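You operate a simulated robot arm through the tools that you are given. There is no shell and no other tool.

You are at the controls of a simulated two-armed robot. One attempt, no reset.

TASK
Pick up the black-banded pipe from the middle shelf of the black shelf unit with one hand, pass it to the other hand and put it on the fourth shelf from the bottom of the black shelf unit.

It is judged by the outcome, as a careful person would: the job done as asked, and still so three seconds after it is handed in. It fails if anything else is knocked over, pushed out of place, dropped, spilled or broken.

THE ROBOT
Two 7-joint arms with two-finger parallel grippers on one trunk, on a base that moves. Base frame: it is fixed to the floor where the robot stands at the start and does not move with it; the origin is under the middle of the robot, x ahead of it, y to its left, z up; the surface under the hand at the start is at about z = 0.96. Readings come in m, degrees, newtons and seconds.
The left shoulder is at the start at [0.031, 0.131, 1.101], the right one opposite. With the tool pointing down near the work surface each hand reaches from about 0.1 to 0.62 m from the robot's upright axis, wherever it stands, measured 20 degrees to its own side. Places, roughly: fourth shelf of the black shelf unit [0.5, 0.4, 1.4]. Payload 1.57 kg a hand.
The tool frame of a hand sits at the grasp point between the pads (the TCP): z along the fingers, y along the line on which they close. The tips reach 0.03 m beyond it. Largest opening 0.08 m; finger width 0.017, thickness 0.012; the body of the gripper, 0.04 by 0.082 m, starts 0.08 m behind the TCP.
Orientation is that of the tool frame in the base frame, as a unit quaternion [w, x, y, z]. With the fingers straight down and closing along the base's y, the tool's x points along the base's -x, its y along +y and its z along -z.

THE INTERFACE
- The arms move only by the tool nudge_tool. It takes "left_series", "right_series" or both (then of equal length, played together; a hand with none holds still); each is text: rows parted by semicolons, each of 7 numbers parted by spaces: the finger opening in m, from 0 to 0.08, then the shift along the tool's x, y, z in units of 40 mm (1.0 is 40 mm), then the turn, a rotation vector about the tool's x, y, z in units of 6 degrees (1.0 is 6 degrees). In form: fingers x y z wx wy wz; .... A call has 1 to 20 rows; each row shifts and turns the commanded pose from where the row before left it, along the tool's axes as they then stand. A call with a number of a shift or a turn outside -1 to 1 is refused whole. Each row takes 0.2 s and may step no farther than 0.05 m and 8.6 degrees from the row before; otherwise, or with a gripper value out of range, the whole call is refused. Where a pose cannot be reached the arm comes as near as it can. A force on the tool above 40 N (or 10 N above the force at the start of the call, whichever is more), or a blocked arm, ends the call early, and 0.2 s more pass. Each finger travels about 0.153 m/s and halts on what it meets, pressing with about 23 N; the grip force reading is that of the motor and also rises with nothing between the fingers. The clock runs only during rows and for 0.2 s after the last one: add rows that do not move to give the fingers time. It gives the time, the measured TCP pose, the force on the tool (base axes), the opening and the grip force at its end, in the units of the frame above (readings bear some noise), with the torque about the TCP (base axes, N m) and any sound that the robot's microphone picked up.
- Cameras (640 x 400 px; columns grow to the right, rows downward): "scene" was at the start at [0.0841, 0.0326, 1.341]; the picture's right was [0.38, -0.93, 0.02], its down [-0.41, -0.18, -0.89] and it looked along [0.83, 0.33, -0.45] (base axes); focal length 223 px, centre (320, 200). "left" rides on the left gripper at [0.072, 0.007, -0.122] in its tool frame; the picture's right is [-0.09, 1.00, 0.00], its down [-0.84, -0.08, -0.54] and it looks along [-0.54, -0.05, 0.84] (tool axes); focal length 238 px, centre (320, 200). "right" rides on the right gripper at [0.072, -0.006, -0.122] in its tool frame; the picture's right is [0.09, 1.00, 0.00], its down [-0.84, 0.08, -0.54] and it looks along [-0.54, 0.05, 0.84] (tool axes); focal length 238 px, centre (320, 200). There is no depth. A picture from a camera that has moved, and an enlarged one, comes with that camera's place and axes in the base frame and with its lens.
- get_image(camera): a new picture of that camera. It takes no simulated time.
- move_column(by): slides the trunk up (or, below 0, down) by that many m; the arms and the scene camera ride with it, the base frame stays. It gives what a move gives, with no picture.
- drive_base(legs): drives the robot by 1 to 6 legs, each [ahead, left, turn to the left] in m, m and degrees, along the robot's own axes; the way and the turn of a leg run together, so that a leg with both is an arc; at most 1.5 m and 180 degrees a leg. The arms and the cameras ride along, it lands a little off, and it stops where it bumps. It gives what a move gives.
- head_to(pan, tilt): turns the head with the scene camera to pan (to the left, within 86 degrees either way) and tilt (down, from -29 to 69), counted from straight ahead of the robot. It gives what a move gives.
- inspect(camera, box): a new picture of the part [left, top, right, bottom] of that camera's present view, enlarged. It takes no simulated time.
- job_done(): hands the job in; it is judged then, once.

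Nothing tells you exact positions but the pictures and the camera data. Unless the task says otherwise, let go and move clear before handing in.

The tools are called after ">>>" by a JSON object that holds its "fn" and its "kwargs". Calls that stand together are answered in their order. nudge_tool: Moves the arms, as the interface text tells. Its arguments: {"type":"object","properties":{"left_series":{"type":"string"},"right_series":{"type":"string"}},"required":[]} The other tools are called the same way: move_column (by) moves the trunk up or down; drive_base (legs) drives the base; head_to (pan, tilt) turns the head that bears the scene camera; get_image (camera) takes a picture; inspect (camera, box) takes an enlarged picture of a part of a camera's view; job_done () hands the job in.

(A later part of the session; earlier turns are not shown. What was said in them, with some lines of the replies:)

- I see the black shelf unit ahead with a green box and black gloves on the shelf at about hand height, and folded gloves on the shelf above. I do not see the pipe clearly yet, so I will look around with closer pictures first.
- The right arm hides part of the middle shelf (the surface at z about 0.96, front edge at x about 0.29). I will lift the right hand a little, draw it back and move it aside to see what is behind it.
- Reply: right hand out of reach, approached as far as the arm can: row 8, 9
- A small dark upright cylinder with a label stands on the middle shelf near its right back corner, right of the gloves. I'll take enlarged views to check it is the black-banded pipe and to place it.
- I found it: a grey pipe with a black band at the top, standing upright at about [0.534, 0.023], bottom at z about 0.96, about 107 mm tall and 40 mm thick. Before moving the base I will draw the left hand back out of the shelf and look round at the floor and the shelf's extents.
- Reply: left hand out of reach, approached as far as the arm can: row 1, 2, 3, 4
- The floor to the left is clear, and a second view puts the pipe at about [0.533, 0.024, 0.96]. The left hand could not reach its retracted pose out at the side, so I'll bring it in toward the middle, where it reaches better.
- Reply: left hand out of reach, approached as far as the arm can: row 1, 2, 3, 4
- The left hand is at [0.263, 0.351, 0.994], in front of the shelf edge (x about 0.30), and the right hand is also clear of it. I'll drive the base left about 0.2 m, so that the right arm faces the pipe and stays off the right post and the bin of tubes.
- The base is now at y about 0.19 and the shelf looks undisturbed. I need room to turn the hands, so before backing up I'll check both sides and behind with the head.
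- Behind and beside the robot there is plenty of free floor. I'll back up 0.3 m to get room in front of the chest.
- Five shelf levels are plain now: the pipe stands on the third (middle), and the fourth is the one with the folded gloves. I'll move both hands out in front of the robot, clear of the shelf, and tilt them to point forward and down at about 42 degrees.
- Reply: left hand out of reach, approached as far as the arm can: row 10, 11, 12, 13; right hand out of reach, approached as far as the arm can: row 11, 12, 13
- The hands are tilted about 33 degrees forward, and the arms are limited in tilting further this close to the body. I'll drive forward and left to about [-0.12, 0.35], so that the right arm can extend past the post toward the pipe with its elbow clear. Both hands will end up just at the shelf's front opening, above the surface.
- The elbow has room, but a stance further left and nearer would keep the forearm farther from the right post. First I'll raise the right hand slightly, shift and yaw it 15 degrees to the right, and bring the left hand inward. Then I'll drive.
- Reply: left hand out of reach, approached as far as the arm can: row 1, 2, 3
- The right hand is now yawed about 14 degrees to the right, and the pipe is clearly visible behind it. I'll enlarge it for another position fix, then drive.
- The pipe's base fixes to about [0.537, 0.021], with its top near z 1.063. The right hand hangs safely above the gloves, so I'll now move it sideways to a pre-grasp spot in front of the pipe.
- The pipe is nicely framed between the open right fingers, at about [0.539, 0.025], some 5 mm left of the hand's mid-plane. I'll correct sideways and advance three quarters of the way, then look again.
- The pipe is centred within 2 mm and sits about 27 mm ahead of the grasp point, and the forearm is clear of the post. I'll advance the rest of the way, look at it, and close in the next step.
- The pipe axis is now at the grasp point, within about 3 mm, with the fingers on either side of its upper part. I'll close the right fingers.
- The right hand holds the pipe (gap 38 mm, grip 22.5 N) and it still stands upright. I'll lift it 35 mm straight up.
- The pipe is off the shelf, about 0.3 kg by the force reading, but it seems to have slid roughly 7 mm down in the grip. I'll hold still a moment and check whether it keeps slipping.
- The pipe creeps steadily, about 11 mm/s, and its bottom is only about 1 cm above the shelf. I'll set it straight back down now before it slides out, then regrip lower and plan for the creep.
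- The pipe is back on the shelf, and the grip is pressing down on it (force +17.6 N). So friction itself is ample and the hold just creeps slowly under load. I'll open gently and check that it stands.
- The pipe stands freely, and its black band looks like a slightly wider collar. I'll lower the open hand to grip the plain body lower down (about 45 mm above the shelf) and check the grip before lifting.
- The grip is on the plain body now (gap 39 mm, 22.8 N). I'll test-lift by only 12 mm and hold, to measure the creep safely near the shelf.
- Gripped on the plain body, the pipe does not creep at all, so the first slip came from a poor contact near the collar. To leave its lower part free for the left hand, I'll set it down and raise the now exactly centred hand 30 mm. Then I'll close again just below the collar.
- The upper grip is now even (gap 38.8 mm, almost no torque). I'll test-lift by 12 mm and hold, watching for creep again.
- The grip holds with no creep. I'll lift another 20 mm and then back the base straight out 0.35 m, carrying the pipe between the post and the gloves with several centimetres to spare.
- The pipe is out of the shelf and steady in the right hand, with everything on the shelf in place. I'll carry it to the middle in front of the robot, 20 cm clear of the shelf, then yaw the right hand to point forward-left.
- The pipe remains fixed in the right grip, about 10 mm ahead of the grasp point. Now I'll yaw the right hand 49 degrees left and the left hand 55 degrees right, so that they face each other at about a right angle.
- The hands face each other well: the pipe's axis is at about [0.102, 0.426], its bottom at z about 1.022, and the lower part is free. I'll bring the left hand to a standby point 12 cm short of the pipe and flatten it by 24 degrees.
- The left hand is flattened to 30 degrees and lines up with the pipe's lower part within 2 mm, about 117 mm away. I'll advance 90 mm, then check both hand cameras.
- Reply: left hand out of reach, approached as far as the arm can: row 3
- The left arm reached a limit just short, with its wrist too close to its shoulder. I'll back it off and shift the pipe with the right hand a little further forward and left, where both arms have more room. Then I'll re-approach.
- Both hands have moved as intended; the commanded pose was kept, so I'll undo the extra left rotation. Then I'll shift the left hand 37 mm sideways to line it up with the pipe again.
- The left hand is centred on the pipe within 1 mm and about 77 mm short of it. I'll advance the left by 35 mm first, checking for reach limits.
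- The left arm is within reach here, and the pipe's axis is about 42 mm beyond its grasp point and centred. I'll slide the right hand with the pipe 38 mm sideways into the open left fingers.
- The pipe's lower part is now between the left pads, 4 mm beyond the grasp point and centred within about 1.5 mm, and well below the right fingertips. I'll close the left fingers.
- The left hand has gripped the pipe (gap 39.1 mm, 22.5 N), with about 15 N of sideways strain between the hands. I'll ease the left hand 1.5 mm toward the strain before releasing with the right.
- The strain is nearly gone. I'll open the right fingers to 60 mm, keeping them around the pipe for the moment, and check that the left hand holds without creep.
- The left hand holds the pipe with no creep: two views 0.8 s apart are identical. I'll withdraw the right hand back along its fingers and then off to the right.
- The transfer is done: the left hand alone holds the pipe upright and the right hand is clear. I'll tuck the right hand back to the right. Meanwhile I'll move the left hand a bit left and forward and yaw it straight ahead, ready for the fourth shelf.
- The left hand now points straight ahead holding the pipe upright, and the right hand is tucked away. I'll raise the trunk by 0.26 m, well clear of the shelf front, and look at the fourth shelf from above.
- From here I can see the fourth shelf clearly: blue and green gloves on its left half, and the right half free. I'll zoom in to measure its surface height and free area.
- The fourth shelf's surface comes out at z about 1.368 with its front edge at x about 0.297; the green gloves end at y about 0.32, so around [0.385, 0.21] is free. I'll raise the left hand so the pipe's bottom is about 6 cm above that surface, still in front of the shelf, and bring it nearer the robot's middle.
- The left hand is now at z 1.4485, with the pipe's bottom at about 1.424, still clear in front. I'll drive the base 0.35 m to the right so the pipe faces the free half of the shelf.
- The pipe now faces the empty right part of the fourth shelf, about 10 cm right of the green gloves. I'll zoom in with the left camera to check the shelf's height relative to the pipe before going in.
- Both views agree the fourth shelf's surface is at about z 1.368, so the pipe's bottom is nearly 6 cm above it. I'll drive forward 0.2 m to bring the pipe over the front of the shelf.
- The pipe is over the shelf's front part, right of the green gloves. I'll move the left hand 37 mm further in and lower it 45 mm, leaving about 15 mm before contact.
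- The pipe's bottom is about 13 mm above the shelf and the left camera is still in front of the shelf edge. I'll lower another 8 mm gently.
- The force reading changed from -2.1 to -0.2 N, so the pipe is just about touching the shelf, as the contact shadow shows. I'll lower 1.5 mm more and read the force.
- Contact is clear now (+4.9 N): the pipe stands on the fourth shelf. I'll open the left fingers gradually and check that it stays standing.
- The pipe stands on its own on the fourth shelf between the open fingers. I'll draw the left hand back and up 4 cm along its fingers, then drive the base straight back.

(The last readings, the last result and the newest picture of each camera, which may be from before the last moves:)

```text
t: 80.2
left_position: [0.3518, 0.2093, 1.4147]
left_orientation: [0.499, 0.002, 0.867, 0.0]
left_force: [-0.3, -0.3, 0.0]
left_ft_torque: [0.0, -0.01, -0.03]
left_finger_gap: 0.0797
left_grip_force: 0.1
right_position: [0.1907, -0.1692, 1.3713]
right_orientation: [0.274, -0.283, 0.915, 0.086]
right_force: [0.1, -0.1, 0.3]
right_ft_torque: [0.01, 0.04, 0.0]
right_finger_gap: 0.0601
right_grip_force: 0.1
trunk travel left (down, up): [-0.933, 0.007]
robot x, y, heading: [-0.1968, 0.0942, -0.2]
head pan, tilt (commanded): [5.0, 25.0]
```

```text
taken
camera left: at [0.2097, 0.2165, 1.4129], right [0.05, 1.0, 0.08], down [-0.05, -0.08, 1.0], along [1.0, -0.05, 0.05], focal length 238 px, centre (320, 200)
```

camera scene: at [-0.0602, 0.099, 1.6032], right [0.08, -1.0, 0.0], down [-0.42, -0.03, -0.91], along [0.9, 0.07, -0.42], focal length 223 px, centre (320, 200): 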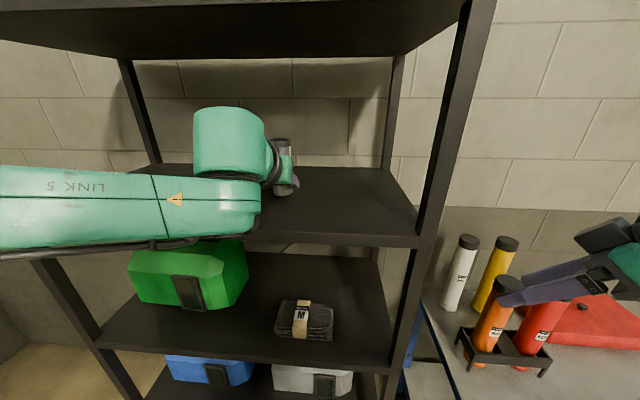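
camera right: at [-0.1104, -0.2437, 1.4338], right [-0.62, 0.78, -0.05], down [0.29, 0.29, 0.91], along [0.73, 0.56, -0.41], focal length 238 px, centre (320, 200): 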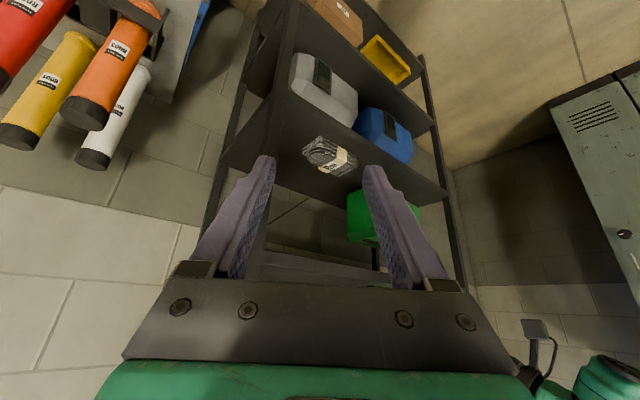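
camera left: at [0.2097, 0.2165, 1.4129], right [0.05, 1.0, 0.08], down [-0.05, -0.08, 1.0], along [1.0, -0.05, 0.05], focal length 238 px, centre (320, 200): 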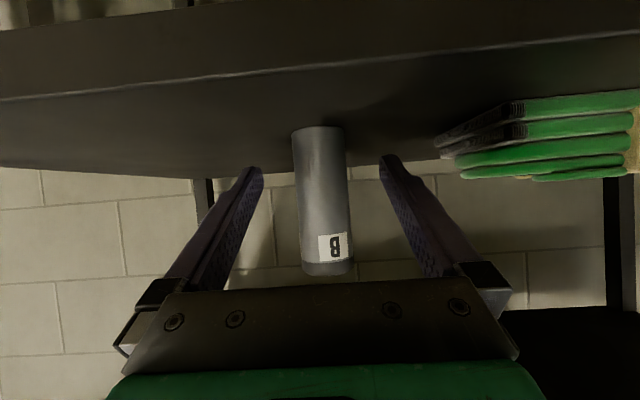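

The pipe stands still on the shelf and the fingers are clear of it on both sides. Now I'll drive straight back 0.3 m and look at the whole shelf.

>>> {"fn": "drive_base", "kwargs": {"legs": [[-0.3, 0.0, 0.0]]}}

>>> {"fn": "head_to", "kwargs": {"pan": 10, "tilt": 25}}

>>> {"fn": "get_image", "kwargs": {"camera": "scene"}}

>>> {"fn": "get_image", "kwargs": {"camera": "left"}}

```text
t: 82.2
left_position: [0.0555, 0.2117, 1.4124]
left_orientation: [0.499, 0.0, 0.867, 0.001]
left_force: [1.1, 0.1, 0.3]
left_ft_torque: [-0.02, 0.04, 0.0]
left_finger_gap: 0.08
left_grip_force: 0.1
right_position: [-0.1024, -0.1663, 1.3693]
right_orientation: [0.273, -0.283, 0.915, 0.086]
right_force: [0.1, -0.1, 0.5]
right_ft_torque: [0.01, 0.02, -0.03]
right_finger_gap: 0.0598
right_grip_force: 0.1
trunk travel left (down, up): [-0.933, 0.007]
robot x, y, heading: [-0.4976, 0.0928, -0.0]
head pan, tilt (commanded): [5.0, 25.0]
```

```text
t: 82.9
left_position: [0.0549, 0.2109, 1.413]
left_orientation: [0.499, 0.001, 0.867, 0.0]
left_force: [0.7, 0.5, -0.2]
left_ft_torque: [0.01, 0.03, 0.02]
left_finger_gap: 0.08
left_grip_force: 0.0
right_position: [-0.1041, -0.1663, 1.3698]
right_orientation: [0.273, -0.284, 0.915, 0.086]
right_force: [0.5, -1.0, 0.2]
right_ft_torque: [-0.03, 0.02, 0.01]
right_finger_gap: 0.0601
right_grip_force: 0.0
trunk travel left (down, up): [-0.933, 0.007]
robot x, y, heading: [-0.4935, 0.0926, -0.1]
head pan, tilt (commanded): [10.0, 25.0]
```

```text
taken
camera scene: at [-0.3522, 0.1084, 1.6025], right [0.17, -0.99, 0.0], down [-0.42, -0.07, -0.91], along [0.89, 0.16, -0.42], focal length 223 px, centre (320, 200)
```

scene: 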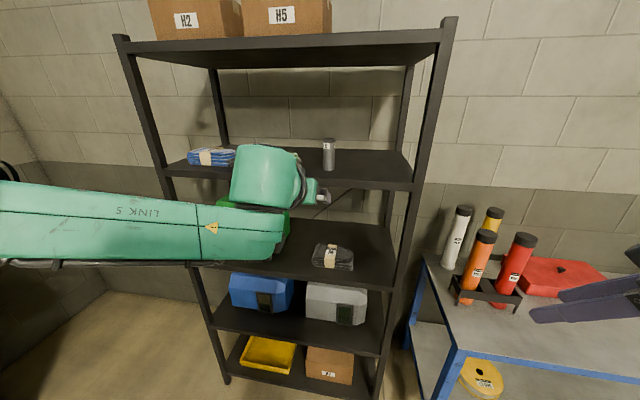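

```text
taken
camera left: at [-0.0878, 0.219, 1.4124], right [0.05, 1.0, 0.08], down [-0.05, -0.08, 1.0], along [1.0, -0.05, 0.04], focal length 238 px, centre (320, 200)
```

left: 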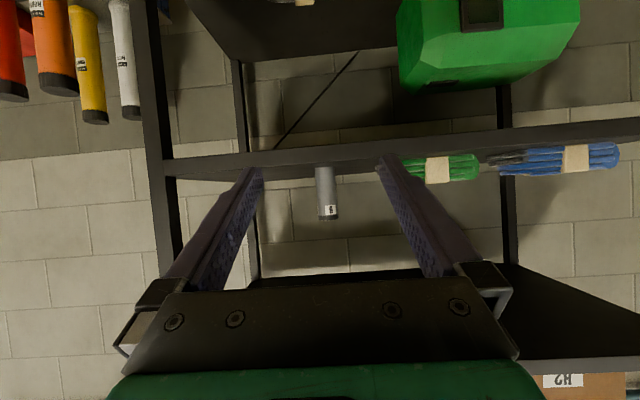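

The pipe stands upright on the fourth shelf, and the robot is clear of it. I'll take a last close look at the pipe and its neighbours before handing in.

>>> {"fn": "inspect", "kwargs": {"camera": "scene", "box": [150, 110, 430, 290]}}

>>> {"fn": "inspect", "kwargs": {"camera": "left", "box": [230, 60, 630, 300]}}

```text
2.22 times, centred on (290, 200) of scene
camera zoom: at [-0.3522, 0.1084, 1.6025], right [0.17, -0.99, 0.0], down [-0.42, -0.07, -0.91], along [0.89, 0.16, -0.42], focal length 496 px, centre (387, 200)
```

zoom: 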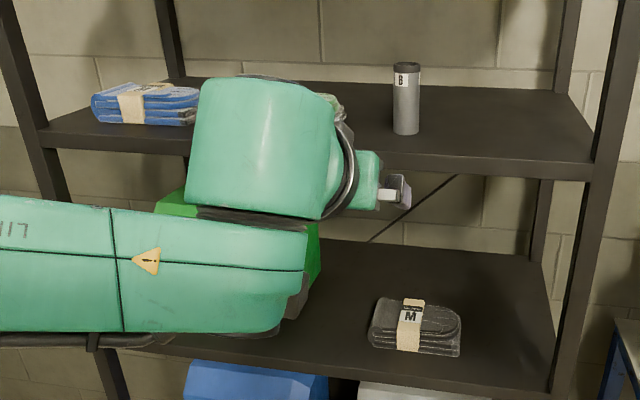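

```text
1.60 times, centred on (430, 180) of left
camera zoom: at [-0.0878, 0.219, 1.4124], right [0.05, 1.0, 0.08], down [-0.05, -0.08, 1.0], along [1.0, -0.05, 0.04], focal length 381 px, centre (144, 232)
```

zoom: 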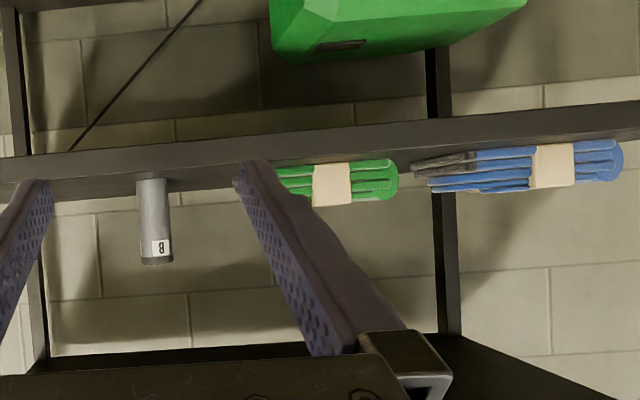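

The pipe stands upright and free on the fourth shelf, the gloves and boxes are where they were, and both hands are clear. I'm handing in the job.

>>> {"fn": "job_done", "kwargs": {}}

```text
The job is handed in.
```

The black-banded pipe now stands upright on the fourth shelf, about 9 cm in from the front edge and to the right of the green gloves. I've handed the job in.

I picked it up with the right hand, passed it to the left in front of the shelf, and set it down with the left. Both hands are empty and clear of the shelf. In the last pictures the gloves and boxes looked where they were at the start.

On the first lift the pipe slid slowly down in the right hand's grip. I set it back on the middle shelf before it could fall and gripped it again below the band. It held without slipping from then on.
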